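You operate a simulated robot arm through the tools that you are given. There is no shell and no other tool. Be economical: measure what you need, move in short steps, check, and stop when the job is done.

You run a simulated two-armed robot. Do the job below in one go: nothing can be reset, and whatever is moved stays where it is left.

TASK
Set the boiler up for mixed heating, as the table inside its flap says.
Fine: set the output knob and the boiler knob, leave HEAT off, shut the flap again.
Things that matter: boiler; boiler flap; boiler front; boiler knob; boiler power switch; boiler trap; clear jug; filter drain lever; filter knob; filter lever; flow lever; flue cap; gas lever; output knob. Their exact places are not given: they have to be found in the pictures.

It is judged by the outcome, as a careful person would: the job done as asked, and still so three seconds after it is handed in. It fails if anything else is knocked over, pushed out of place, dropped, spilled or broken.

THE ROBOT
Two 7-joint arms with two-finger grippers on one trunk, hanging from a carriage that runs on a gantry, over the field with the corners [-980, -2493], [200, -2501], [217, -1], [-963, 7] (x, y) and turns from -4.957 to 7.051 rad about z. Base frame: it is fixed where the carriage stands at the start and does not move with it; the origin is on the floor, on the carriage's upright axis, x ahead of it, y to its left, z up. Readings come in mm, rad, newtons and seconds.
The left shoulder is at the start at [0, 236, 1640], the right one opposite. Each reaches about 916 mm from its shoulder. Places, roughly: boiler [900, 600, 1500]; boiler flap [700, 600, 1200]; boiler knob [700, 600, 1300]; boiler power switch [800, 700, 1200]; boiler trap [800, 400, 1100]; filter drain lever [900, 300, 500]; filter knob [1000, 300, 700]; filter lever [1000, 400, 300]; flow lever [1000, 700, 800]; flue cap [900, 600, 2000]; gas lever [1000, 600, 1000]; output knob [800, 600, 1200]; return lever [1000, 400, 800]. Payload 3.43 kg a hand.
The tool frame of a hand sits at the grasp point between the pads (the TCP): z along the fingers, y along the line on which they close. The tips reach 30 mm beyond it. The gripper opens to 104 mm. The gripper's body begins 57 mm behind the TCP.
Orientation is that of the tool frame in the base frame, as a unit quaternion [w, x, y, z]. With the fingers straight down and closing along the base's y, the tool's x points along the base's -x, its y along +y and its z along -z.

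THE INTERFACE
- The arms move only by the tool play_rows. It takes "left_commands", "right_commands" or both (then of equal length, played together; a hand with none holds still); each is a list of rows, each a list of 7 numbers: the shift along the tool's x, y, z in m, then the turn, a rotation vector about the tool's x, y, z in rad, then the opening, from 0 (shut) to 1 (fully open). In form: [[dx, dy, dz, rx, ry, rz, jaw], ...]. A call has 1 to 20 rows; each row shifts and turns the commanded pose from where the row before left it, along the tool's axes as they then stand. Rows are played at 5 a second. More than 50 mm and 0.15 rad between two rows, or a gripper value outside its range, and nothing of the call is played. Where a pose cannot be reached the arm comes as near as it can. A force on the tool above 50 N (or 10 N above the force at the start of the call, whichever is more), or a blocked arm, ends the call early, and 0.2 s more pass. The fingers move at their own pace (about 45 mm/s each) and stop on an object; they squeeze with about 40 N. The grip force told is the motor's: it shows also when the fingers shut on nothing. Time passes only in rows, and 0.2 s behind the last, so rows that do not move let the fingers close. The reply holds the time, the measured pose of the TCP, the force on the tool along the base axes, the opening and the grip force, in the units named above and with some noise, with the torque about the TCP (base axes, N m) and any sound that the robot's microphone picked up.
- Cameras (640 x 400 px; columns grow to the right, rows downward): "scene" is now at [246.6, 39, 1754.2]; the picture's right is [0.65, -0.76, 0.00], its down [-0.69, -0.59, -0.43] and it looks along [0.32, 0.28, -0.90] (base axes); focal length 264 px, centre (320, 200). "left" rides on the left gripper at [67, -18, -90] in its tool frame; the picture's right is [0.25, 0.97, 0.00], its down [-0.73, 0.19, -0.66] and it looks along [-0.64, 0.17, 0.75] (tool axes); focal length 218 px, centre (320, 200). "right" rides on the right gripper at [67, 18, -90] in its tool frame; the picture's right is [-0.25, 0.97, 0.00], its down [-0.73, -0.19, -0.66] and it looks along [-0.64, -0.17, 0.75] (tool axes); focal length 218 px, centre (320, 200).
- snapshot(camera): a new picture of that camera. The clock stands still meanwhile.
- slide_trunk(by): slides the trunk up (or, below 0, down) by that many mm; the arms and the scene camera ride with it, the base frame stays. It gives what a move gives, with no picture.
- base_move(legs): drives the robot by 1 to 6 legs, each [ahead, left, turn to the left] in mm, mm and rad, along the robot's own axes; the way and the turn of a leg run together, so that a leg with both is an arc; at most 1500 mm and 3.142 rad a leg. The arms and the cameras ride along, it lands a little off, and it stops where it bumps. It keeps to its track: a leg is cut to what the track allows. It gives what a move gives.
- pan_tilt(pan, tilt): turns the head with the scene camera to pan (to the left, within 1.501 rad either way) and tilt (down, from -0.506 to 1.204), counted from straight ahead of the robot. It gives what a move gives.
- locate(camera, pixels): for up to 12 pixels [column, row] of the newest picture of that camera ("zoom" is the newest enlarged one), the place [x, y, z] in the base frame of the surface seen there, good to about 3 mm. The clock stands still meanwhile.
- enlarge(camera, box): a new picture of the part [left, top, right, bottom] of that camera's present view, enlarged. The clock stands still meanwhile.
- job_done(): hands the job in; it is judged then, once.

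Work in short steps. Measure before you move; look again where a grasp or a placing could have gone wrong, and mend it. You have 80 turns and 78 pictures in all, those below and enlarged ones among them. Open the grippers and draw the arms clear of the work before you hand the job in, unless the task says otherwise; then end with one line.

The tools are called after ">>>" by a JSON object that holds its "fn" and its "kwargs". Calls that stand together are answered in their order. play_rows: Moves the arms, as the interface text tells. Its arguments: {"type":"object","properties":{"left_commands":{"type":"array"},"right_commands":{"type":"array"}},"required":[]} The other tools are called the same way: slide_trunk (by) slides the trunk up or down; base_move (legs) drives the base; pan_tilt (pan, tilt) turns the head that bears the scene camera; snapshot (camera) takes a picture; locate (camera, pixels) gives the place of the surface under pixels of a picture; enlarge (camera, box) takes an enlarged picture of a part of a camera's view; job_done () hands the job in.

At the start:

```text
time: 0.0
left_tool_pos: [265.4, 395.6, 999.7]
left_tool_rot: [0.0, 0.0, 1.0, 0.001]
left_force: [0.6, -0.1, 0.0]
left_moment: [-0.03, 0.01, 0.01]
left_opening: 104.1
left_grasp_force: 0.0
right_tool_pos: [329.7, 16.8, 999.6]
right_tool_rot: [0.0, 0.0, 1.0, 0.0]
right_force: [-0.3, 0.3, 0.8]
right_moment: [0.01, -0.03, -0.02]
right_opening: 104.1
right_grasp_force: 0.0
trunk travel left (down, up): [-550.0, 90.0]
robot x, y, heading: [4.0, -1.4, 0.001]
head pan, tilt: [0.707, 1.131]
```

scene: 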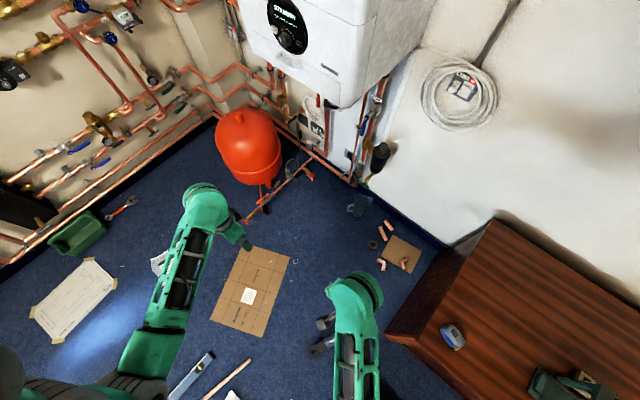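
right: 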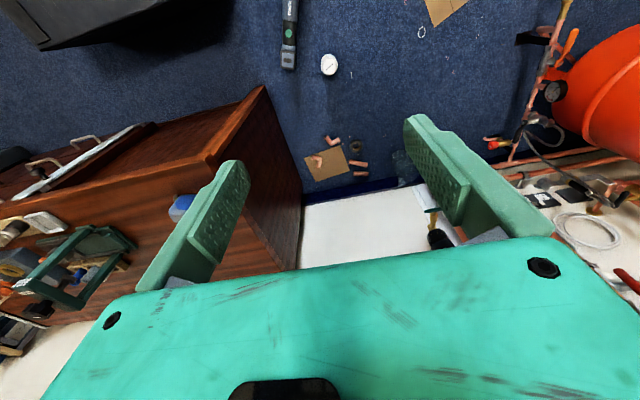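
left: 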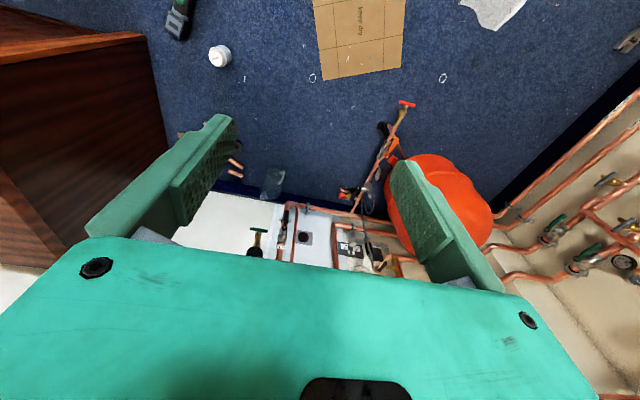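

The boiler is at the top of the scene picture (about column 330, row 40). I turn the head up to face it.

>>> {"fn": "pan_tilt", "kwargs": {"pan": 0.6, "tilt": 0.6}}

>>> {"fn": "snapshot", "kwargs": {"camera": "scene"}}

```text
time: 0.9
left_tool_pos: [266.2, 395.0, 1000.2]
left_tool_rot: [-0.001, 0.0, 1.0, 0.001]
left_force: [-1.6, -0.2, 0.1]
left_moment: [-0.01, 0.03, 0.01]
left_opening: 104.0
left_grasp_force: 0.0
right_tool_pos: [329.8, 17.0, 999.9]
right_tool_rot: [0.0, 0.0, 1.0, -0.001]
right_force: [-0.1, 0.7, 0.1]
right_moment: [-0.01, 0.0, 0.0]
right_opening: 104.0
right_grasp_force: 0.2
trunk travel left (down, up): [-550.0, 90.0]
robot x, y, heading: [-0.1, 2.6, -0.0]
head pan, tilt: [0.6, 0.6]
```

```text
74 pictures are left
```

scene: 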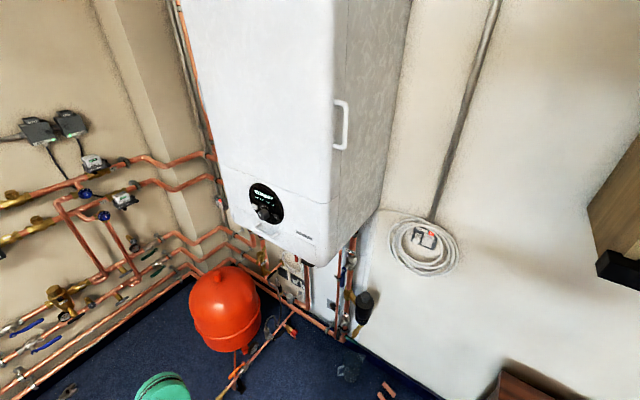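

The boiler control panel is around (265,205), with the flap presumably the lower front strip. I zoom and locate.

>>> {"fn": "enlarge", "kwargs": {"camera": "scene", "box": [210, 160, 350, 270]}}

>>> {"fn": "locate", "kwargs": {"camera": "scene", "pixels": [[265, 203], [230, 170], [327, 205], [230, 215], [312, 262], [340, 125], [300, 180], [280, 235], [325, 100], [200, 80]]}}

```text
3.64 times, centred on (280, 215) of scene
```

zoom: 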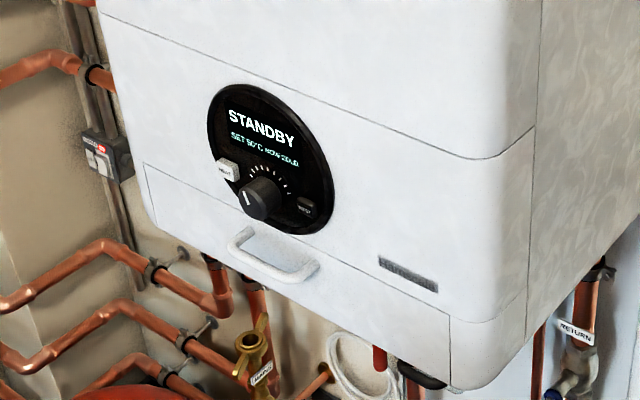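

```text
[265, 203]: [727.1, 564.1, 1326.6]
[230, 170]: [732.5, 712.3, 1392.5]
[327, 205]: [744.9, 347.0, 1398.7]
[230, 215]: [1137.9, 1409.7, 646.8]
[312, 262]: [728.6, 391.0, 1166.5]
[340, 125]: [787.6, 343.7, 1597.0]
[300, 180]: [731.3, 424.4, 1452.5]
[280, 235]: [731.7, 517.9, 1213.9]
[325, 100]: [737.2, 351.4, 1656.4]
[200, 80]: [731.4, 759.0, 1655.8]
```

The flap is the lower strip with a handle at zoom (270,258), so it likely drops down on a bottom hinge. I measure the handle, the flap outline and the knob.

>>> {"fn": "locate", "kwargs": {"camera": "zoom", "pixels": [[240, 238], [262, 262], [290, 276], [312, 266], [144, 166], [449, 318], [449, 384], [158, 226], [262, 196], [228, 168], [306, 208], [300, 240]]}}

>>> {"fn": "base_move", "kwargs": {"legs": [[-200, 500, 0]]}}

>>> {"fn": "pan_tilt", "kwargs": {"pan": 0.0, "tilt": 0.5}}

>>> {"fn": "snapshot", "kwargs": {"camera": "scene"}}

```text
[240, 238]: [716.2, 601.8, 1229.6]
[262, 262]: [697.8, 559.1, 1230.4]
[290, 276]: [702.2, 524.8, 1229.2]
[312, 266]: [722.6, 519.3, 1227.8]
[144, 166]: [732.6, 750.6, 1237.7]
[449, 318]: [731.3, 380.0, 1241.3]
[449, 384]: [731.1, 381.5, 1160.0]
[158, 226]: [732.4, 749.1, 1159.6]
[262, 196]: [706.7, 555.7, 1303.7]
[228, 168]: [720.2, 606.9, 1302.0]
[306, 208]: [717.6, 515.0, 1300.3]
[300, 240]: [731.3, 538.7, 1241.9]
```

```text
time: 4.1
left_tool_pos: [66.0, 396.3, 999.7]
left_tool_rot: [0.0, 0.001, 1.0, 0.001]
left_force: [0.2, 0.0, -0.4]
left_moment: [-0.01, 0.03, -0.01]
left_opening: 104.1
left_grasp_force: 0.0
right_tool_pos: [130.5, 18.8, 1000.2]
right_tool_rot: [0.0, 0.001, 1.0, 0.001]
right_force: [0.8, 0.3, 0.4]
right_moment: [-0.02, -0.01, -0.03]
right_opening: 103.9
right_grasp_force: 0.1
trunk travel left (down, up): [-550.0, 90.0]
robot x, y, heading: [-200.4, 0.9, -0.002]
head pan, tilt: [0.6, 0.6]
cut short: leg 1
```

```text
time: 5.1
left_tool_pos: [66.6, 397.8, 1000.7]
left_tool_rot: [-0.001, 0.0, 1.0, 0.001]
left_force: [-0.1, -0.6, 0.7]
left_moment: [-0.04, -0.01, -0.02]
left_opening: 103.8
left_grasp_force: 0.1
right_tool_pos: [131.4, 18.0, 1000.4]
right_tool_rot: [0.0, 0.001, 1.0, 0.0]
right_force: [0.0, -0.1, -0.3]
right_moment: [0.01, -0.01, -0.05]
right_opening: 104.0
right_grasp_force: 0.0
trunk travel left (down, up): [-550.0, 90.0]
robot x, y, heading: [-199.4, 1.6, -0.001]
head pan, tilt: [0.0, 0.499]
```

```text
72 pictures are left
```

scene: 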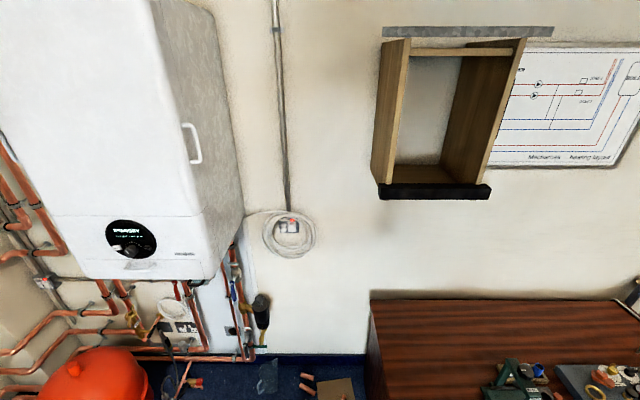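

The carriage cannot go further left, but the left arm reaches. At this clear spot I turn the left hand to point forward (ry total -1.571) and raise the right hand 250 mm out of the way.

>>> {"fn": "play_rows", "kwargs": {"left_commands": [[0, 0, 0, 0, -0.1428, 0, 0.4], [0, 0, 0, 0, -0.1428, 0, 0.4], [0, 0, 0, 0, -0.1428, 0, 0.4], [0, 0, 0, 0, -0.1428, 0, 0.4], [0, 0, 0, 0, -0.1428, 0, 0.4], [0, 0, 0, 0, -0.1428, 0, 0.4], [0, 0, 0, 0, -0.1428, 0, 0.4], [0, 0, 0, 0, -0.1428, 0, 0.4], [0, 0, 0, 0, -0.1428, 0, 0.4], [0, 0, 0, 0, -0.1428, 0, 0.4], [0, 0, 0, 0, -0.1428, 0, 0.4]], "right_commands": [[0, 0, -0.025, 0, 0, 0, 1], [0, 0, -0.025, 0, 0, 0, 1], [0, 0, -0.025, 0, 0, 0, 1], [0, 0, -0.025, 0, 0, 0, 1], [0, 0, -0.025, 0, 0, 0, 1], [0, 0, -0.025, 0, 0, 0, 1], [0, 0, -0.025, 0, 0, 0, 1], [0, 0, -0.025, 0, 0, 0, 1], [0, 0, -0.025, 0, 0, 0, 1], [0, 0, -0.025, 0, 0, 0, 1], [0, 0, 0, 0, 0, 0, 1]]}}

>>> {"fn": "slide_trunk", "kwargs": {"by": -200}}

>>> {"fn": "base_move", "kwargs": {"legs": [[300, 0, 0]]}}

>>> {"fn": "pan_tilt", "kwargs": {"pan": 0.75, "tilt": 0.4}}

>>> {"fn": "snapshot", "kwargs": {"camera": "scene"}}

```text
time: 7.5
left_tool_pos: [67.3, 397.2, 1000.4]
left_tool_rot: [0.708, 0.001, 0.706, 0.001]
left_force: [0.3, -0.6, 0.6]
left_moment: [0.01, 0.01, 0.01]
left_opening: 41.7
left_grasp_force: 0.0
right_tool_pos: [130.6, 18.0, 1250.7]
right_tool_rot: [0.0, 0.001, 1.0, 0.0]
right_force: [-0.4, 0.1, -0.8]
right_moment: [-0.01, 0.0, -0.01]
right_opening: 104.2
right_grasp_force: 0.1
trunk travel left (down, up): [-550.0, 90.0]
robot x, y, heading: [-200.1, 0.3, -0.005]
head pan, tilt: [0.0, 0.499]
```

```text
time: 9.6
left_tool_pos: [67.1, 396.7, 800.4]
left_tool_rot: [0.707, 0.0, 0.707, 0.0]
left_force: [-0.8, -0.1, 0.7]
left_moment: [0.01, -0.01, -0.04]
left_opening: 41.7
left_grasp_force: 0.0
right_tool_pos: [129.8, 19.3, 1050.8]
right_tool_rot: [-0.001, 0.001, 1.0, -0.001]
right_force: [0.1, -0.3, -0.2]
right_moment: [0.01, 0.01, 0.01]
right_opening: 104.1
right_grasp_force: 0.0
trunk travel left (down, up): [-350.0, 290.0]
robot x, y, heading: [-198.4, 2.7, -0.004]
head pan, tilt: [0.0, 0.499]
```

```text
time: 11.7
left_tool_pos: [370.1, 395.9, 799.0]
left_tool_rot: [0.707, 0.001, 0.707, 0.0]
left_force: [0.5, -0.2, 0.0]
left_moment: [0.03, 0.0, 0.0]
left_opening: 41.7
left_grasp_force: 0.0
right_tool_pos: [433.9, 16.8, 1050.0]
right_tool_rot: [0.001, 0.0, 1.0, 0.0]
right_force: [0.6, -0.2, 0.2]
right_moment: [-0.02, 0.0, -0.04]
right_opening: 104.1
right_grasp_force: 0.1
trunk travel left (down, up): [-350.0, 290.0]
robot x, y, heading: [103.6, -1.1, 0.003]
head pan, tilt: [0.0, 0.499]
```

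```text
time: 12.8
left_tool_pos: [370.5, 395.0, 799.1]
left_tool_rot: [0.707, 0.001, 0.707, 0.001]
left_force: [-0.6, 0.4, 0.7]
left_moment: [-0.01, -0.02, -0.01]
left_opening: 41.7
left_grasp_force: 0.2
right_tool_pos: [432.9, 17.1, 1049.4]
right_tool_rot: [-0.001, 0.001, 1.0, -0.001]
right_force: [-0.5, 0.5, 0.3]
right_moment: [0.0, 0.01, -0.01]
right_opening: 103.9
right_grasp_force: 0.1
trunk travel left (down, up): [-350.0, 290.0]
robot x, y, heading: [102.2, -0.9, 0.0]
head pan, tilt: [0.75, 0.4]
```

```text
71 pictures are left
```

scene: 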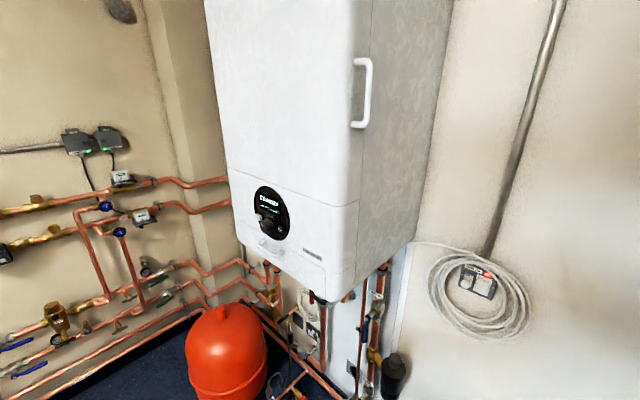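

I raise the left hand to face the flap handle (x about 560, z 1229), then roll it by +1.571 so the fingers close vertically.

>>> {"fn": "play_rows", "kwargs": {"left_commands": [[-0.043, 0.0164, 0.019, 0, 0, 0, 0.4], [-0.043, 0.0164, 0.019, 0, 0, 0, 0.4], [-0.043, 0.0164, 0.019, 0, 0, 0, 0.4], [-0.043, 0.0164, 0.019, 0, 0, 0, 0.4], [-0.043, 0.0164, 0.019, 0, 0, 0, 0.4], [-0.043, 0.0164, 0.019, 0, 0, 0, 0.4], [-0.043, 0.0164, 0.019, 0, 0, 0, 0.4], [-0.043, 0.0164, 0.019, 0, 0, 0, 0.4], [-0.043, 0.0164, 0.019, 0, 0, 0, 0.4], [-0.043, 0.0164, 0.019, 0, 0, 0, 0.4]]}}

>>> {"fn": "play_rows", "kwargs": {"left_commands": [[0, 0, 0, 0, 0, 0.1428, 0.4], [0, 0, 0, 0, 0, 0.1428, 0.4], [0, 0, 0, 0, 0, 0.1428, 0.4], [0, 0, 0, 0, 0, 0.1428, 0.4], [0, 0, 0, 0, 0, 0.1428, 0.4], [0, 0, 0, 0, 0, 0.1428, 0.4], [0, 0, 0, 0, 0, 0.1428, 0.4], [0, 0, 0, 0, 0, 0.1428, 0.4], [0, 0, 0, 0, 0, 0.1428, 0.4], [0, 0, 0, 0, 0, 0.1428, 0.4], [0, 0, 0, 0, 0, 0.1428, 0.4]]}}

>>> {"fn": "snapshot", "kwargs": {"camera": "left"}}

>>> {"fn": "snapshot", "kwargs": {"camera": "scene"}}

```text
time: 15.0
left_tool_pos: [559.1, 560.5, 1231.2]
left_tool_rot: [0.707, 0.0, 0.707, 0.001]
left_force: [0.0, 0.4, 0.4]
left_moment: [0.02, -0.03, -0.01]
left_opening: 41.4
left_grasp_force: 0.1
right_tool_pos: [434.3, 18.1, 1049.7]
right_tool_rot: [0.0, -0.001, 1.0, 0.0]
right_force: [0.6, 0.1, 0.9]
right_moment: [0.01, -0.03, 0.0]
right_opening: 104.0
right_grasp_force: 0.0
trunk travel left (down, up): [-350.0, 290.0]
robot x, y, heading: [106.1, -2.0, -0.004]
head pan, tilt: [0.75, 0.4]
```

```text
time: 17.4
left_tool_pos: [559.0, 558.0, 1231.0]
left_tool_rot: [0.499, 0.501, 0.499, 0.501]
left_force: [-0.6, 0.9, -0.5]
left_moment: [-0.04, -0.02, 0.01]
left_opening: 41.7
left_grasp_force: 0.1
right_tool_pos: [433.4, 17.4, 1050.0]
right_tool_rot: [0.001, 0.0, 1.0, 0.0]
right_force: [-0.4, 0.2, 0.4]
right_moment: [0.0, 0.02, -0.01]
right_opening: 104.2
right_grasp_force: 0.2
trunk travel left (down, up): [-350.0, 290.0]
robot x, y, heading: [103.6, -3.1, 0.008]
head pan, tilt: [0.75, 0.4]
```

```text
70 pictures are left
```

left: 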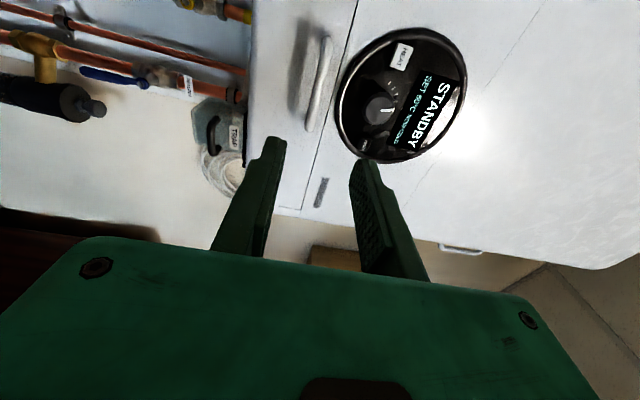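

```text
69 pictures are left
```

scene: 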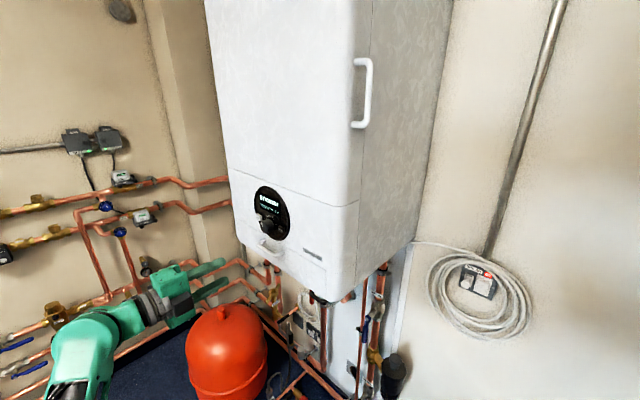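

In the left picture the bar runs from (328,45) to (312,125). I measure it precisely along with the knobs.

>>> {"fn": "locate", "kwargs": {"camera": "left", "pixels": [[326, 55], [319, 85], [313, 120], [377, 108], [401, 57], [363, 145], [340, 85], [300, 180]]}}

>>> {"fn": "enlarge", "kwargs": {"camera": "left", "box": [270, 20, 470, 220]}}

```text
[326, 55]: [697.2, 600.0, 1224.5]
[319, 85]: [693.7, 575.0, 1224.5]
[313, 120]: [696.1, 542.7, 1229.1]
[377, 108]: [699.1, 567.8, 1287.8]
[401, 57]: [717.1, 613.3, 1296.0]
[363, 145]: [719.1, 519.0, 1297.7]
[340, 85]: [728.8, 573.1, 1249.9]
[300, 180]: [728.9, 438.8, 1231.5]
```

```text
2.00 times, centred on (370, 120) of left
```

zoom: 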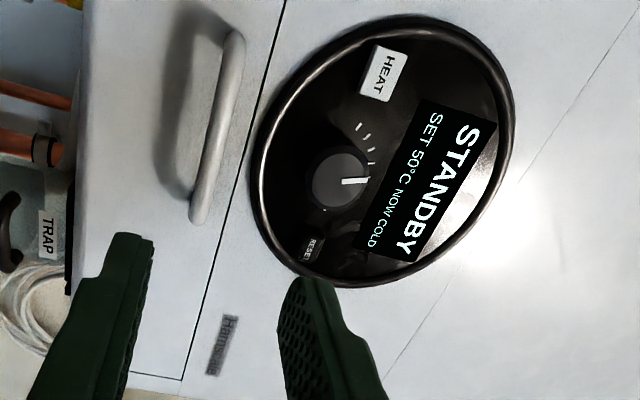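

Bar centre is about (700, 565, 1226). I advance the TCP to x≈692 so the tips stay off the flap face, then close.

>>> {"fn": "play_rows", "kwargs": {"left_commands": [[0, -0.0045, 0.03, 0, 0, 0, 0.35], [0, 0, 0.03, 0, 0, 0, 0.35], [0, 0, 0.03, 0, 0, 0, 0.35], [0, 0, 0.023, 0, 0, 0, 0.35], [0, 0, 0.02, 0, 0, 0, 0.35], [0, 0, 0, 0, 0, 0, 0], [0, 0, 0, 0, 0, 0, 0], [0, 0, 0, 0, 0, 0, 0]]}}

>>> {"fn": "snapshot", "kwargs": {"camera": "left"}}

```text
time: 19.2
left_tool_pos: [693.5, 557.7, 1225.2]
left_tool_rot: [0.5, 0.5, 0.5, 0.501]
left_force: [-0.4, -0.7, 1.9]
left_moment: [-0.08, -0.04, 0.07]
left_opening: 9.8
left_grasp_force: 39.3
right_tool_pos: [433.8, 17.2, 1051.1]
right_tool_rot: [0.0, 0.0, 1.0, 0.0]
right_force: [-0.3, -0.3, 0.3]
right_moment: [0.0, 0.02, -0.01]
right_opening: 104.1
right_grasp_force: 0.1
trunk travel left (down, up): [-350.0, 290.0]
robot x, y, heading: [105.8, -0.7, -0.003]
head pan, tilt: [0.75, 0.4]
```

```text
67 pictures are left
```

left: 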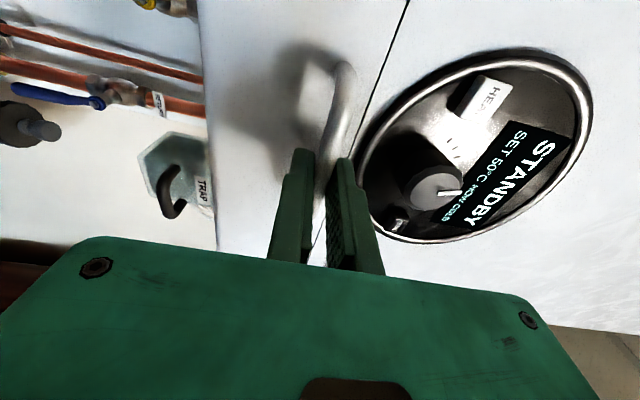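

The bar is gripped (opening 9.8). I pull along the first part of the arc of a bottom-hinged flap and check forces.

>>> {"fn": "play_rows", "kwargs": {"left_commands": [[0, -0.002, -0.006, 0, 0, 0, 0], [0, -0.003, -0.006, 0, 0, 0, 0], [0, -0.004, -0.005, 0, 0, 0, 0], [0, -0.005, -0.004, 0, 0, 0, 0]]}}

>>> {"fn": "snapshot", "kwargs": {"camera": "scene"}}

```text
time: 20.2
left_tool_pos: [670.9, 558.3, 1210.0]
left_tool_rot: [0.499, 0.5, 0.5, 0.5]
left_force: [5.3, 0.9, -3.1]
left_moment: [0.21, -0.08, 0.07]
left_opening: 9.8
left_grasp_force: 43.5
right_tool_pos: [433.7, 16.7, 1050.9]
right_tool_rot: [0.0, -0.001, 1.0, 0.001]
right_force: [0.5, -0.6, -0.2]
right_moment: [-0.03, 0.02, -0.01]
right_opening: 104.2
right_grasp_force: 0.0
trunk travel left (down, up): [-350.0, 290.0]
robot x, y, heading: [103.2, -3.4, -0.003]
head pan, tilt: [0.75, 0.4]
```

```text
66 pictures are left
```

scene: 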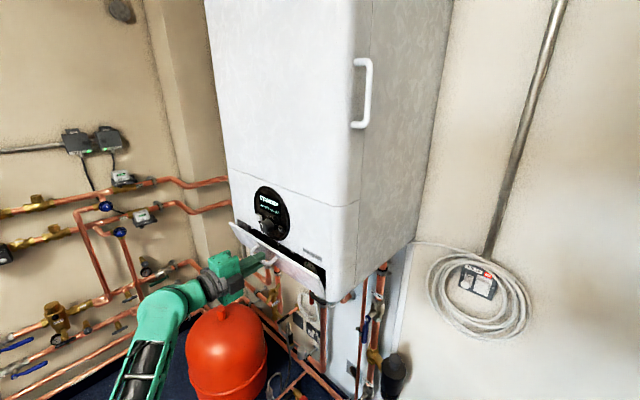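

It opens downward, smoothly (force ~5 N). I continue along the arc, tilting the fingers up gradually with the flap.

>>> {"fn": "play_rows", "kwargs": {"left_commands": [[0, -0.0113, -0.009, -0.12, 0, 0, 0], [0, -0.0121, -0.0081, -0.12, 0, 0, 0], [0, -0.0127, -0.0071, -0.12, 0, 0, 0], [0, -0.0133, -0.0062, -0.12, 0, 0, 0], [0, -0.0137, -0.005, -0.12, 0, 0, 0], [0, -0.014, -0.0039, -0.12, 0, 0, 0]]}}

>>> {"fn": "snapshot", "kwargs": {"camera": "scene"}}

```text
time: 21.2
left_tool_pos: [648.3, 558.6, 1175.6]
left_tool_rot: [0.598, 0.386, 0.377, 0.592]
left_force: [22.7, 7.3, -7.0]
left_moment: [0.49, 0.06, -0.24]
left_opening: 10.2
left_grasp_force: 44.5
left hand out of reach, approached as far as the arm can: row 4, 5
right_tool_pos: [432.8, 17.0, 1049.1]
right_tool_rot: [0.0, 0.003, 1.0, 0.0]
right_force: [-0.5, 0.0, -0.3]
right_moment: [0.0, -0.09, -0.01]
right_opening: 103.8
right_grasp_force: 0.1
trunk travel left (down, up): [-350.0, 290.0]
robot x, y, heading: [105.1, -1.3, -0.004]
head pan, tilt: [0.75, 0.4]
stopped in row 5 (left hand): the force on the tool passed its limit at 73 N (the readings are from after the stop); the commanded pose is now the measured one
```

```text
65 pictures are left
```

scene: 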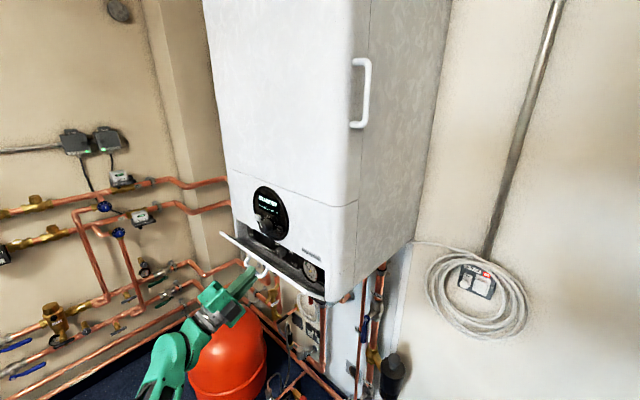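

The arm ran out of reach when tilting; the flap is more than half open. I release, back off, and see whether it falls open by itself.

>>> {"fn": "play_rows", "kwargs": {"left_commands": [[0, 0, 0, 0, 0, 0, 0.3], [0, 0, 0, 0, 0, 0, 0.3], [0, 0, -0.03, 0, 0, 0, 0.3], [0, 0, -0.03, 0, 0, 0, 0.3], [0, 0, -0.03, 0, 0, 0, 0.3]]}}

>>> {"fn": "enlarge", "kwargs": {"camera": "scene", "box": [200, 170, 360, 310]}}

>>> {"fn": "snapshot", "kwargs": {"camera": "left"}}

```text
time: 22.4
left_tool_pos: [562.5, 559.0, 1142.3]
left_tool_rot: [0.599, 0.385, 0.376, 0.594]
left_force: [-0.3, -0.7, -1.2]
left_moment: [0.03, -0.01, -0.02]
left_opening: 31.4
left_grasp_force: 0.0
right_tool_pos: [432.4, 15.6, 1048.6]
right_tool_rot: [0.0, 0.001, 1.0, 0.001]
right_force: [-0.6, -0.3, 0.3]
right_moment: [-0.03, 0.01, 0.01]
right_opening: 103.8
right_grasp_force: 0.1
trunk travel left (down, up): [-350.0, 290.0]
robot x, y, heading: [106.4, -3.1, -0.004]
head pan, tilt: [0.75, 0.4]
```

```text
2.86 times, centred on (280, 240) of scene
```

zoom: 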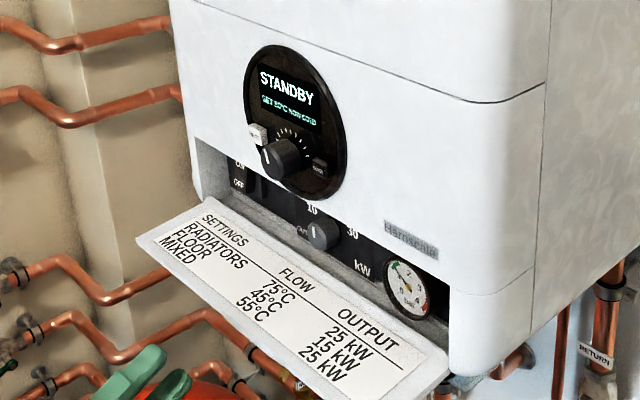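

```text
63 pictures are left
```

left: 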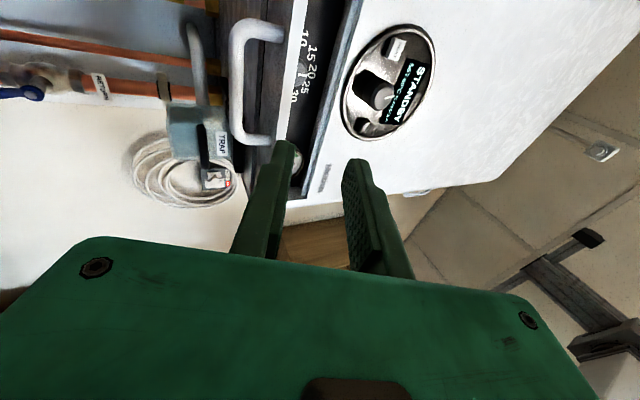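

The table reads MIXED: 55 °C, 25 kW. I zoom in tighter to verify and locate the output knob and flap.

>>> {"fn": "locate", "kwargs": {"camera": "zoom", "pixels": [[321, 234], [308, 236], [240, 178], [140, 238], [420, 395], [205, 200], [440, 345], [286, 158], [352, 233], [312, 210], [405, 285], [300, 229]]}}

>>> {"fn": "enlarge", "kwargs": {"camera": "scene", "box": [254, 190, 318, 250]}}

>>> {"fn": "enlarge", "kwargs": {"camera": "scene", "box": [230, 210, 320, 310]}}

```text
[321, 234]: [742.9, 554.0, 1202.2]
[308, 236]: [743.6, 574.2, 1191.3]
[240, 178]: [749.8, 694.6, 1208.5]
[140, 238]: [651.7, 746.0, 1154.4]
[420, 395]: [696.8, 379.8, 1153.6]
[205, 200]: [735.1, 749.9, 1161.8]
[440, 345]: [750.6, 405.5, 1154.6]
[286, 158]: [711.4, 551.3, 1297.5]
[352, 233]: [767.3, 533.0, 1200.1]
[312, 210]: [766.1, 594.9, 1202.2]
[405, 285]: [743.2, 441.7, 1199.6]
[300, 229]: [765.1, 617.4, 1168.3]
```

```text
6.67 times, centred on (286, 220) of scene
```

zoom: 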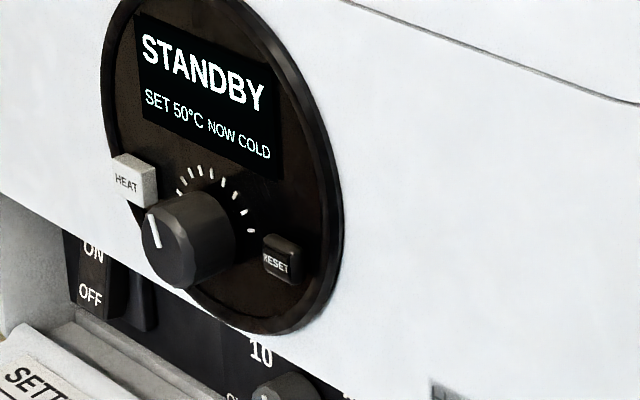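

```text
4.00 times, centred on (275, 260) of scene
```

zoom: 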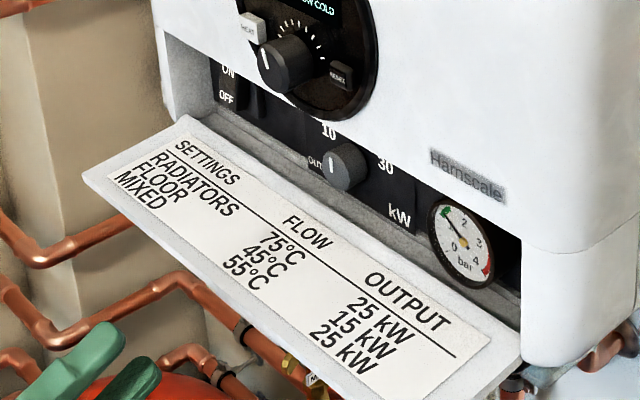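

The flap is fully open (edge at z≈1154, horizontal). I level the hand, lift it and view both knobs face-on.

>>> {"fn": "play_rows", "kwargs": {"left_commands": [[0, 0, -0.03, 0.144, 0, 0, 0.3], [0, 0.0, -0.03, 0.144, 0, 0, 0.3], [0, 0, 0, 0.144, 0, 0, 0.3], [0, 0.04, 0, 0, 0, 0, 0.3], [0, 0.04, 0, 0, 0, 0, 0.3]]}}

>>> {"fn": "snapshot", "kwargs": {"camera": "left"}}

```text
time: 23.6
left_tool_pos: [510.1, 561.7, 1202.6]
left_tool_rot: [0.503, 0.503, 0.494, 0.5]
left_force: [-0.1, 0.7, -0.2]
left_moment: [0.0, 0.0, -0.01]
left_opening: 31.5
left_grasp_force: 0.0
right_tool_pos: [434.5, 17.0, 1049.8]
right_tool_rot: [0.0, 0.001, 1.0, 0.001]
right_force: [-0.7, -0.5, -0.5]
right_moment: [-0.02, 0.01, 0.0]
right_opening: 104.0
right_grasp_force: 0.0
trunk travel left (down, up): [-350.0, 290.0]
robot x, y, heading: [109.1, 0.2, -0.003]
head pan, tilt: [0.75, 0.4]
```

```text
60 pictures are left
```

left: 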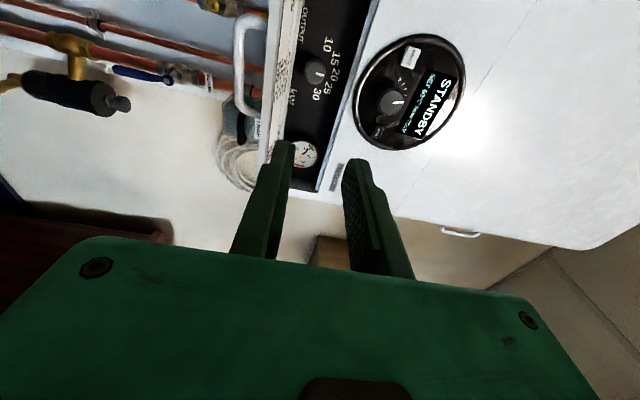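

>>> {"fn": "enlarge", "kwargs": {"camera": "left", "box": [270, 20, 470, 145]}}

>>> {"fn": "locate", "kwargs": {"camera": "left", "pixels": [[316, 71], [326, 47], [334, 58], [333, 72], [331, 86], [316, 95], [393, 102], [410, 57], [380, 132], [290, 70], [345, 70]]}}

```text
3.20 times, centred on (370, 82) of left
```

zoom: 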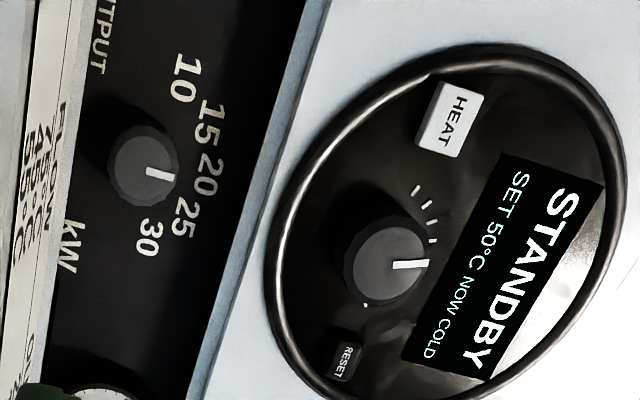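

```text
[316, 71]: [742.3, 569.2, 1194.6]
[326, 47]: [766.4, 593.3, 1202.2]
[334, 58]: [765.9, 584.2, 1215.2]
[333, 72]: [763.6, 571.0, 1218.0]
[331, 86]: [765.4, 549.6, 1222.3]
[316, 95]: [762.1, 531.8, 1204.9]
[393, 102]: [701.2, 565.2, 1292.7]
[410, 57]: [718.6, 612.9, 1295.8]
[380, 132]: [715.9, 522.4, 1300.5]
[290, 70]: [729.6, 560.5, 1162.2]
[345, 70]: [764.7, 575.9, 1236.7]
```

Output knob points straight up at 20 and must go clockwise to 25; boiler knob now reads SET 50 °C. I measure label and knob centres on the zoom.

>>> {"fn": "locate", "kwargs": {"camera": "zoom", "pixels": [[185, 78], [208, 120], [208, 172], [187, 218], [150, 237], [142, 165], [148, 170], [172, 177], [383, 265], [395, 265], [428, 263], [352, 262]]}}

>>> {"fn": "enlarge", "kwargs": {"camera": "left", "box": [360, 70, 424, 130]}}

>>> {"fn": "enlarge", "kwargs": {"camera": "left", "box": [290, 35, 354, 99]}}

```text
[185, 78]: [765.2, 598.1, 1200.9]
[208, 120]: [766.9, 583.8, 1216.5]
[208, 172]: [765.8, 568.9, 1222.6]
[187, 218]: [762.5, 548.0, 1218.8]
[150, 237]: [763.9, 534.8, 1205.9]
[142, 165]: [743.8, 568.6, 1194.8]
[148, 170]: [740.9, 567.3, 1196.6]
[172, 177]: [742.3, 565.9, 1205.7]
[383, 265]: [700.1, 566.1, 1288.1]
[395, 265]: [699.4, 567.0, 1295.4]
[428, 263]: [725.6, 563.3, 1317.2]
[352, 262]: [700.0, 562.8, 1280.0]
```

```text
6.67 times, centred on (392, 100) of left
```

zoom: 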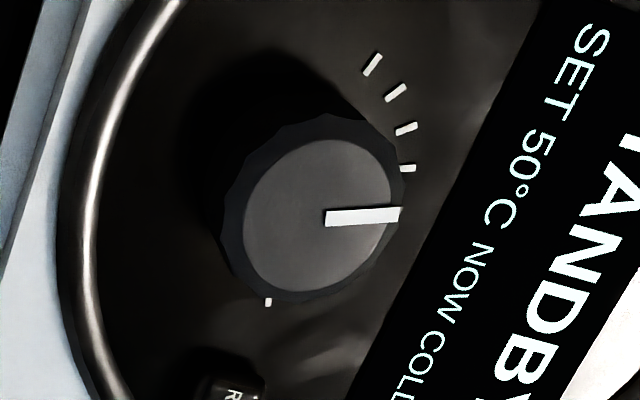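

```text
6.25 times, centred on (322, 67) of left
```

zoom: 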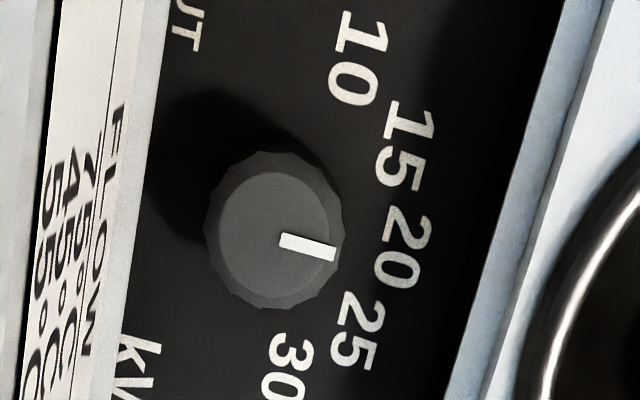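

I locate the output knob's face centre and rim points.

>>> {"fn": "locate", "kwargs": {"camera": "zoom", "pixels": [[274, 235], [225, 225], [325, 230], [290, 180], [258, 290], [215, 240], [305, 290]]}}

>>> {"fn": "enlarge", "kwargs": {"camera": "left", "box": [360, 70, 424, 130]}}

>>> {"fn": "locate", "kwargs": {"camera": "zoom", "pixels": [[320, 218], [255, 220], [380, 195], [335, 148], [305, 285], [225, 225], [268, 302], [372, 64]]}}

```text
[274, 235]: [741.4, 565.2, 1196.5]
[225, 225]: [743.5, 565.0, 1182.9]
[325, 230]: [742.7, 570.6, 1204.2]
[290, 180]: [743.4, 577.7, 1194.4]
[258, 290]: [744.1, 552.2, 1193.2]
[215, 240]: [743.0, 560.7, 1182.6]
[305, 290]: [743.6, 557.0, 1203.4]
```

```text
6.67 times, centred on (392, 100) of left
```

zoom: 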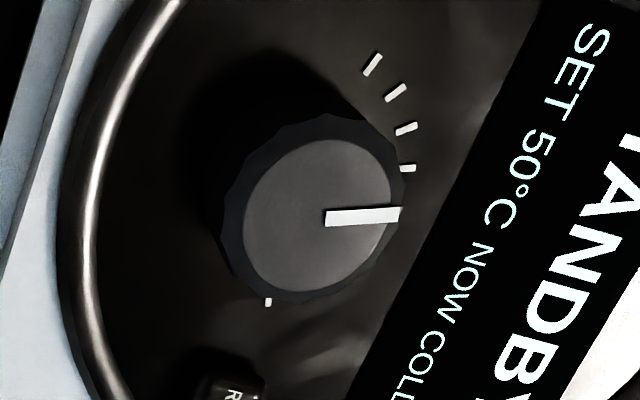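

```text
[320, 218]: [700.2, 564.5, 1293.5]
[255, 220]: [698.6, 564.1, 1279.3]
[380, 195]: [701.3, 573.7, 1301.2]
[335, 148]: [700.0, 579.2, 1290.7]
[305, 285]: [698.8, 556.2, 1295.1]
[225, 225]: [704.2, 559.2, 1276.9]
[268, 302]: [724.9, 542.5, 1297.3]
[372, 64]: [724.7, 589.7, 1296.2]
```

Boiler knob centre is about (565, 1292), face x≈700, panel x≈725. I go up in front of it, then advance with fingers above and below (clear of HEAT and RESET).

>>> {"fn": "play_rows", "kwargs": {"left_commands": [[0.002, 0.045, 0, 0, 0.006, 0, 0.58], [0.002, 0.0445, 0, 0, 0.006, 0, 0.58], [0, 0, 0.04, 0, 0, 0, 0.58], [0, 0, 0.04, 0, 0, 0, 0.58], [0, 0, 0.04, 0, 0, 0, 0.58]]}}

>>> {"fn": "snapshot", "kwargs": {"camera": "left"}}

```text
time: 24.8
left_tool_pos: [628.5, 563.2, 1293.5]
left_tool_rot: [0.5, 0.501, 0.497, 0.503]
left_force: [0.5, -0.5, 0.5]
left_moment: [0.02, -0.01, -0.03]
left_opening: 60.5
left_grasp_force: 0.0
right_tool_pos: [434.5, 15.4, 1049.6]
right_tool_rot: [0.0, 0.001, 1.0, 0.0]
right_force: [-0.2, 0.0, -0.3]
right_moment: [-0.01, 0.0, -0.01]
right_opening: 104.5
right_grasp_force: 0.1
trunk travel left (down, up): [-350.0, 290.0]
robot x, y, heading: [106.1, 0.1, -0.001]
head pan, tilt: [0.75, 0.4]
```

```text
55 pictures are left
```

left: 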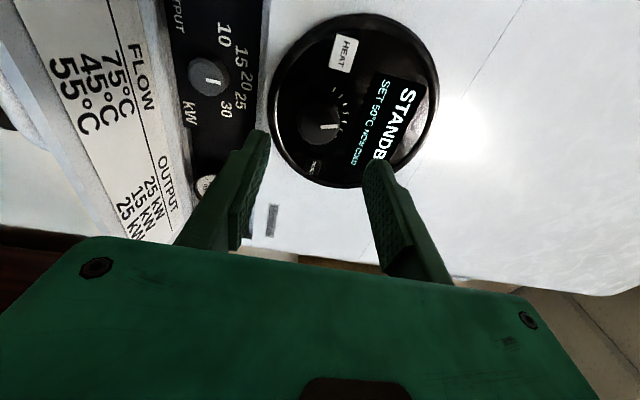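

Aligned; I advance 60 mm to x≈689 and close on the knob.

>>> {"fn": "play_rows", "kwargs": {"left_commands": [[0.002, -0.0015, 0.03, 0, 0, 0, 0.58], [0, 0, 0.03, 0, 0, 0, 0.58], [0, 0, 0, 0, 0, 0, 0.2], [0, 0, 0, 0, 0, 0, 0.2], [0, 0, 0, 0, 0, 0, 0.2]]}}

>>> {"fn": "snapshot", "kwargs": {"camera": "left"}}

```text
time: 26.0
left_tool_pos: [687.5, 565.5, 1292.7]
left_tool_rot: [0.5, 0.5, 0.497, 0.504]
left_force: [-1.2, -2.0, 6.4]
left_moment: [-0.02, 0.17, 0.19]
left_opening: 32.4
left_grasp_force: 38.9
right_tool_pos: [433.4, 16.0, 1050.6]
right_tool_rot: [0.0, 0.001, 1.0, 0.0]
right_force: [-0.3, -0.5, -0.3]
right_moment: [0.0, 0.0, 0.02]
right_opening: 104.3
right_grasp_force: 0.2
trunk travel left (down, up): [-350.0, 290.0]
robot x, y, heading: [103.5, 0.8, 0.001]
head pan, tilt: [0.75, 0.4]
```

```text
54 pictures are left
```

left: 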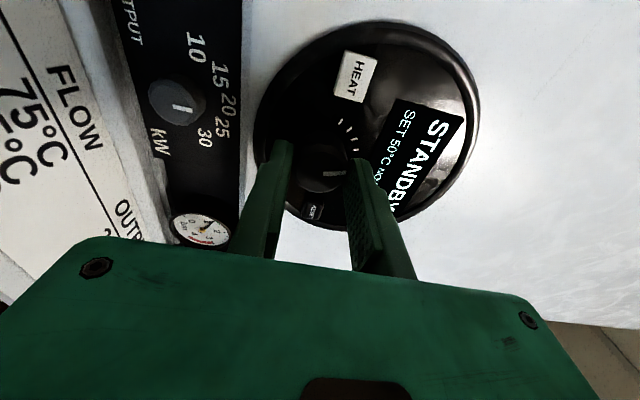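

The knob is gripped (32 mm). I turn clockwise (+z) by 0.26 rad and read the display.

>>> {"fn": "play_rows", "kwargs": {"left_commands": [[0, 0, 0, 0, 0, 0.065, 0.2], [0, 0, 0, 0, 0, 0.065, 0.2], [0, 0, 0, 0, 0, 0.065, 0.2], [0, 0, 0, 0, 0, 0.065, 0.2], [0, 0, 0, 0, 0, 0, 0.2]]}}

>>> {"fn": "enlarge", "kwargs": {"camera": "left", "box": [240, 20, 480, 220]}}

```text
time: 27.2
left_tool_pos: [688.2, 565.2, 1292.1]
left_tool_rot: [0.429, 0.561, 0.428, 0.564]
left_force: [-6.6, -7.0, 12.8]
left_moment: [0.01, 0.04, -0.44]
left_opening: 32.5
left_grasp_force: 44.7
right_tool_pos: [433.6, 15.5, 1051.2]
right_tool_rot: [0.0, 0.001, 1.0, 0.0]
right_force: [0.5, 0.0, -0.7]
right_moment: [-0.01, 0.0, 0.02]
right_opening: 104.1
right_grasp_force: 0.0
trunk travel left (down, up): [-350.0, 290.0]
robot x, y, heading: [104.4, -4.4, -0.004]
head pan, tilt: [0.75, 0.4]
```

```text
2.00 times, centred on (360, 120) of left
```

zoom: 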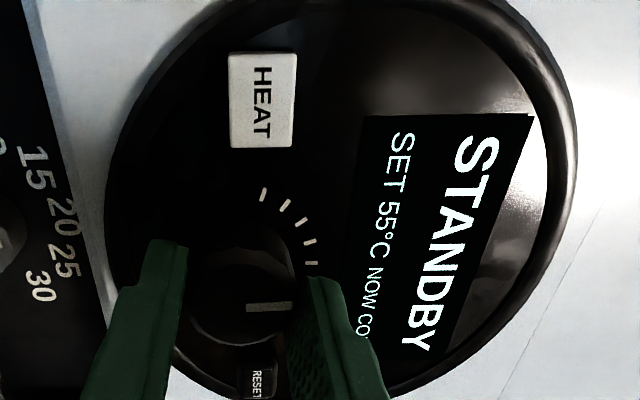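

The display reads SET 55 °C. I release, back off and re-read, then roll the hand back to closing horizontally.

>>> {"fn": "play_rows", "kwargs": {"left_commands": [[0, 0, 0, 0, 0, 0, 0.6], [0, 0, 0, 0, 0, 0, 0.6], [0, 0, 0, 0, 0, 0, 0.6], [0, 0, -0.04, 0, 0, 0, 0.6], [0, 0, -0.04, 0, 0, 0, 0.6], [0, 0, -0.04, 0, 0, 0, 0.6], [0, 0, 0, 0, 0, 0, 0.6]]}}

>>> {"fn": "enlarge", "kwargs": {"camera": "left", "box": [240, 20, 480, 200]}}

```text
time: 28.8
left_tool_pos: [567.9, 565.4, 1290.2]
left_tool_rot: [0.43, 0.561, 0.428, 0.563]
left_force: [0.1, -0.5, -0.2]
left_moment: [0.02, 0.0, 0.0]
left_opening: 62.4
left_grasp_force: 0.2
right_tool_pos: [433.9, 16.2, 1050.7]
right_tool_rot: [0.0, 0.001, 1.0, 0.0]
right_force: [-0.7, -0.4, 1.1]
right_moment: [0.03, 0.0, -0.01]
right_opening: 104.0
right_grasp_force: 0.0
trunk travel left (down, up): [-350.0, 290.0]
robot x, y, heading: [106.9, -0.8, 0.001]
head pan, tilt: [0.75, 0.4]
```

```text
2.22 times, centred on (360, 110) of left
```

zoom: 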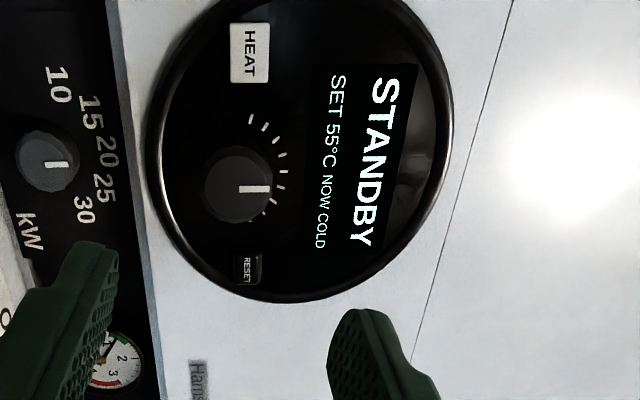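

55 °C holds and still STANDBY. Now I roll the hand +1.31 rad so the fingers close nearly horizontally (starting 0.26 rad short, camera on top) for the output knob.

>>> {"fn": "play_rows", "kwargs": {"left_commands": [[0, 0, 0, 0, 0, 0.1456, 0.6], [0, 0, 0, 0, 0, 0.1456, 0.6], [0, 0, 0, 0, 0, 0.1456, 0.6], [0, 0, 0, 0, 0, 0.1456, 0.6], [0, 0, 0, 0, 0, 0.1456, 0.6], [0, 0, 0, 0, 0, 0.1456, 0.6], [0, 0, 0, 0, 0, 0.1456, 0.6], [0, 0, 0, 0, 0, 0.1456, 0.6], [0, 0, 0, 0, 0, 0.1456, 0.6], [0, 0, 0, 0, 0, 0, 0.6]]}}

>>> {"fn": "snapshot", "kwargs": {"camera": "left"}}

```text
time: 31.0
left_tool_pos: [543.4, 519.2, 1383.6]
left_tool_rot: [0.0, 0.711, 0.005, 0.703]
left_force: [0.1, -0.1, 0.4]
left_moment: [0.02, 0.01, -0.04]
left_opening: 62.3
left_grasp_force: 0.2
left hand out of reach, approached as far as the arm can: row 7, 8, 9
right_tool_pos: [432.2, 15.0, 1049.7]
right_tool_rot: [0.0, 0.001, 1.0, 0.0]
right_force: [-0.4, -0.1, 0.4]
right_moment: [0.0, 0.01, -0.01]
right_opening: 104.2
right_grasp_force: 0.1
trunk travel left (down, up): [-350.0, 290.0]
robot x, y, heading: [106.3, -0.2, 0.002]
head pan, tilt: [0.75, 0.4]
```

```text
51 pictures are left
```

left: 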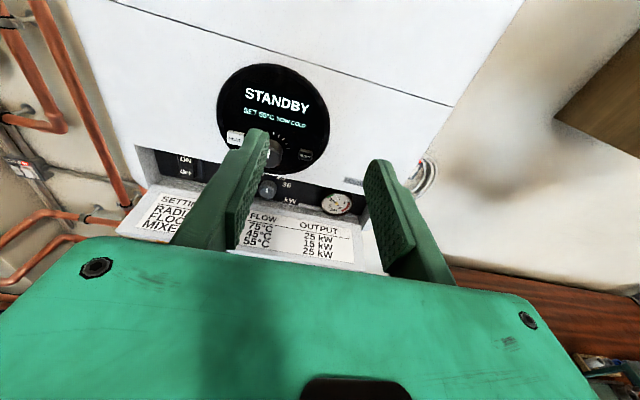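

The forward roll was only reachable higher up (z 1383 at present shoulder height). I lower the trunk 190 mm, so that this arm shape suits the output knob height, and look.

>>> {"fn": "slide_trunk", "kwargs": {"by": -190}}

>>> {"fn": "play_rows", "kwargs": {"left_commands": [[0, 0, 0, 0, 0, -0.13, 0.5], [0, 0, 0, 0, 0, -0.13, 0.5], [0, 0, 0, 0, 0, 0, 0.5]]}}

>>> {"fn": "snapshot", "kwargs": {"camera": "left"}}

>>> {"fn": "snapshot", "kwargs": {"camera": "scene"}}

```text
time: 33.1
left_tool_pos: [544.5, 519.1, 1194.8]
left_tool_rot: [0.0, 0.711, 0.005, 0.703]
left_force: [-0.5, -0.7, -0.2]
left_moment: [-0.02, 0.0, -0.03]
left_opening: 62.3
left_grasp_force: 0.0
right_tool_pos: [433.2, 15.5, 859.5]
right_tool_rot: [0.0, 0.0, 1.0, 0.0]
right_force: [0.4, -0.3, 0.6]
right_moment: [0.04, 0.04, 0.03]
right_opening: 104.1
right_grasp_force: 0.0
trunk travel left (down, up): [-160.0, 480.0]
robot x, y, heading: [102.5, 1.1, -0.007]
head pan, tilt: [0.75, 0.4]
```

```text
time: 33.9
left_tool_pos: [542.1, 518.7, 1194.6]
left_tool_rot: [0.093, 0.704, 0.097, 0.697]
left_force: [-0.2, 1.1, 0.6]
left_moment: [0.0, -0.06, -0.01]
left_opening: 52.0
left_grasp_force: 0.0
right_tool_pos: [434.7, 16.1, 860.8]
right_tool_rot: [0.0, 0.001, 1.0, 0.0]
right_force: [-0.1, -0.9, 0.1]
right_moment: [0.01, -0.02, 0.0]
right_opening: 104.0
right_grasp_force: 0.1
trunk travel left (down, up): [-160.0, 480.0]
robot x, y, heading: [106.3, -2.6, -0.004]
head pan, tilt: [0.75, 0.4]
```

```text
50 pictures are left
```

left: 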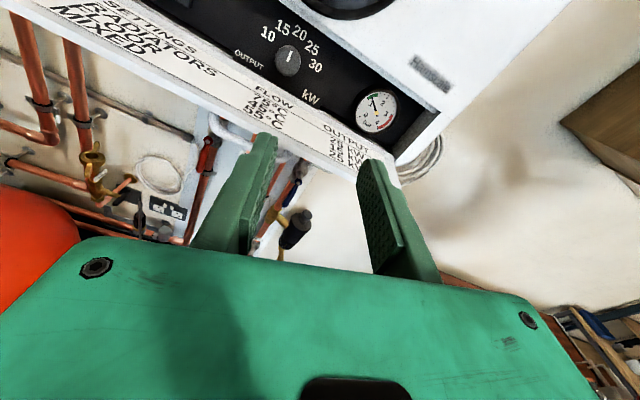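

```text
49 pictures are left
```

scene: 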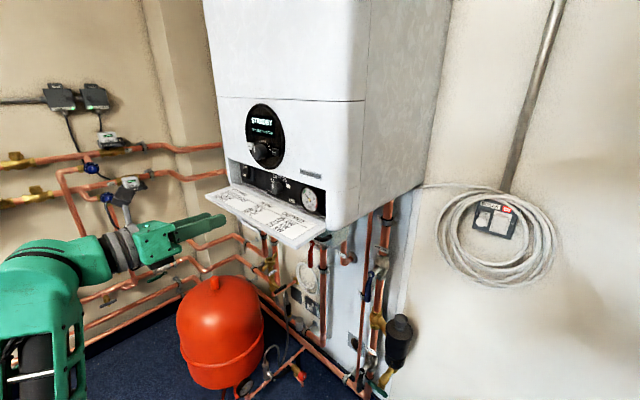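

I shift +46 mm in y and +12 in z to line up with the knob, then pitch the fingers down 0.2 rad (for body clearance above the flap).

>>> {"fn": "play_rows", "kwargs": {"left_commands": [[0.0118, -0.0207, 0, 0, 0, 0, 0.5], [0.0118, -0.0207, 0, 0, 0, 0, 0.5], [0, 0, 0, 0.0258, -0.0966, 0, 0.5], [0, 0, 0, 0.0258, -0.0966, 0, 0.5], [0, 0, 0, 0, 0, 0, 0.5]]}}

>>> {"fn": "snapshot", "kwargs": {"camera": "left"}}

```text
time: 35.1
left_tool_pos: [544.2, 564.8, 1205.9]
left_tool_rot: [0.084, 0.771, 0.105, 0.623]
left_force: [-0.4, -0.4, -0.4]
left_moment: [0.0, -0.02, -0.02]
left_opening: 52.0
left_grasp_force: 0.0
right_tool_pos: [433.9, 15.4, 859.7]
right_tool_rot: [0.001, 0.001, 1.0, 0.0]
right_force: [0.3, -0.6, 0.0]
right_moment: [0.02, 0.03, 0.0]
right_opening: 103.7
right_grasp_force: 0.1
trunk travel left (down, up): [-160.0, 480.0]
robot x, y, heading: [100.3, -2.7, -0.005]
head pan, tilt: [0.75, 0.4]
```

```text
48 pictures are left
```

left: 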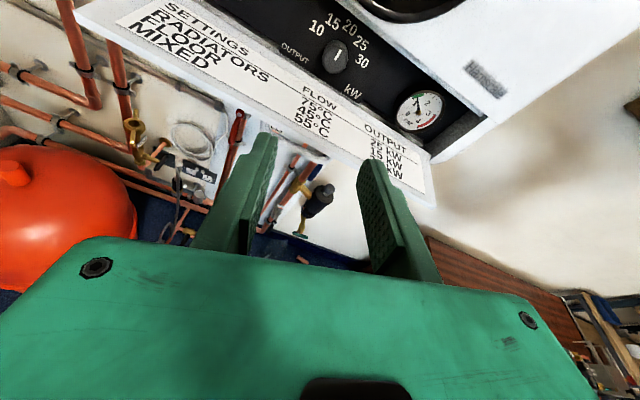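

Reached. I re-measure the knob and the flap top from this view.

>>> {"fn": "enlarge", "kwargs": {"camera": "left", "box": [280, 5, 400, 105]}}

>>> {"fn": "locate", "kwargs": {"camera": "left", "pixels": [[336, 56], [326, 56], [347, 56], [336, 46], [337, 69], [300, 75], [390, 145], [180, 30], [430, 185]]}}

```text
4.00 times, centred on (340, 55) of left
```

zoom: 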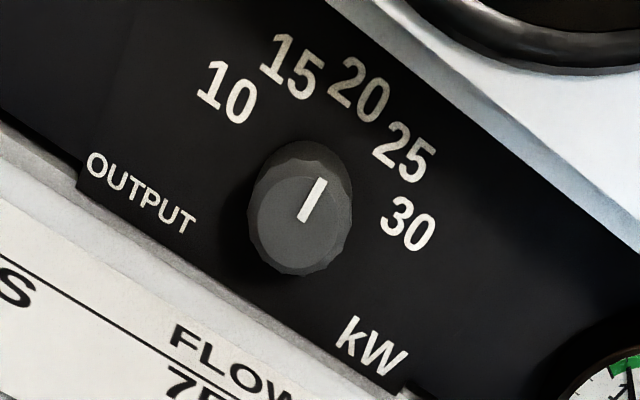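

```text
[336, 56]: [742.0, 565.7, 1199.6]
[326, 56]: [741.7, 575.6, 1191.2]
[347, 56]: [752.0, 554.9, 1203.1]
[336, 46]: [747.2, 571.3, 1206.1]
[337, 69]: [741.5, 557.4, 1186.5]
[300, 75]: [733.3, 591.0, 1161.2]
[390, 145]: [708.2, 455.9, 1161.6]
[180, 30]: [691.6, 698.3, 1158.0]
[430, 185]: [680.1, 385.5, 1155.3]
```

Knob centre ≈ (742, 565, 1194), flap top z≈1160. I raise 30 mm then advance along the tool axis in steps to TCP x≈690 first.

>>> {"fn": "play_rows", "kwargs": {"left_commands": [[0.0284, 0.0076, -0.006, 0, 0, 0, 0.5], [0, 0, 0.04, 0, 0, 0, 0.5], [0, 0, 0.04, 0, 0, 0, 0.5], [0, 0, 0.04, 0, 0, 0, 0.5], [0, 0, 0.03, 0, 0, 0, 0.5], [0, 0, 0, 0, 0, 0, 0.5]]}}

>>> {"fn": "snapshot", "kwargs": {"camera": "left"}}

```text
time: 36.5
left_tool_pos: [691.8, 566.9, 1205.5]
left_tool_rot: [0.082, 0.77, 0.105, 0.624]
left_force: [-0.1, 0.3, 0.9]
left_moment: [-0.03, -0.01, -0.02]
left_opening: 52.1
left_grasp_force: 0.1
right_tool_pos: [433.1, 16.6, 858.9]
right_tool_rot: [0.0, 0.001, 1.0, -0.001]
right_force: [0.6, 0.0, 0.6]
right_moment: [0.01, 0.03, -0.01]
right_opening: 104.2
right_grasp_force: 0.1
trunk travel left (down, up): [-160.0, 480.0]
robot x, y, heading: [103.1, -2.2, 0.001]
head pan, tilt: [0.75, 0.4]
```

```text
46 pictures are left
```

left: 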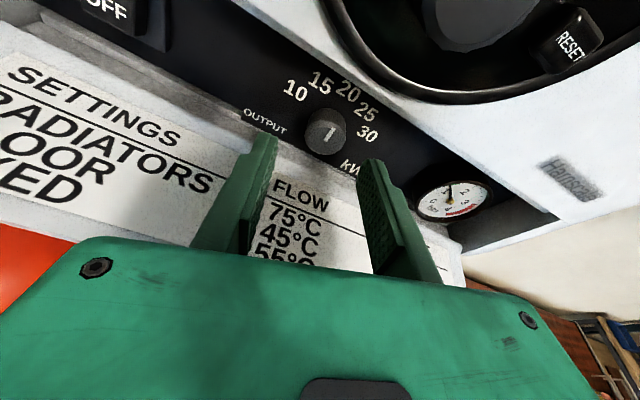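

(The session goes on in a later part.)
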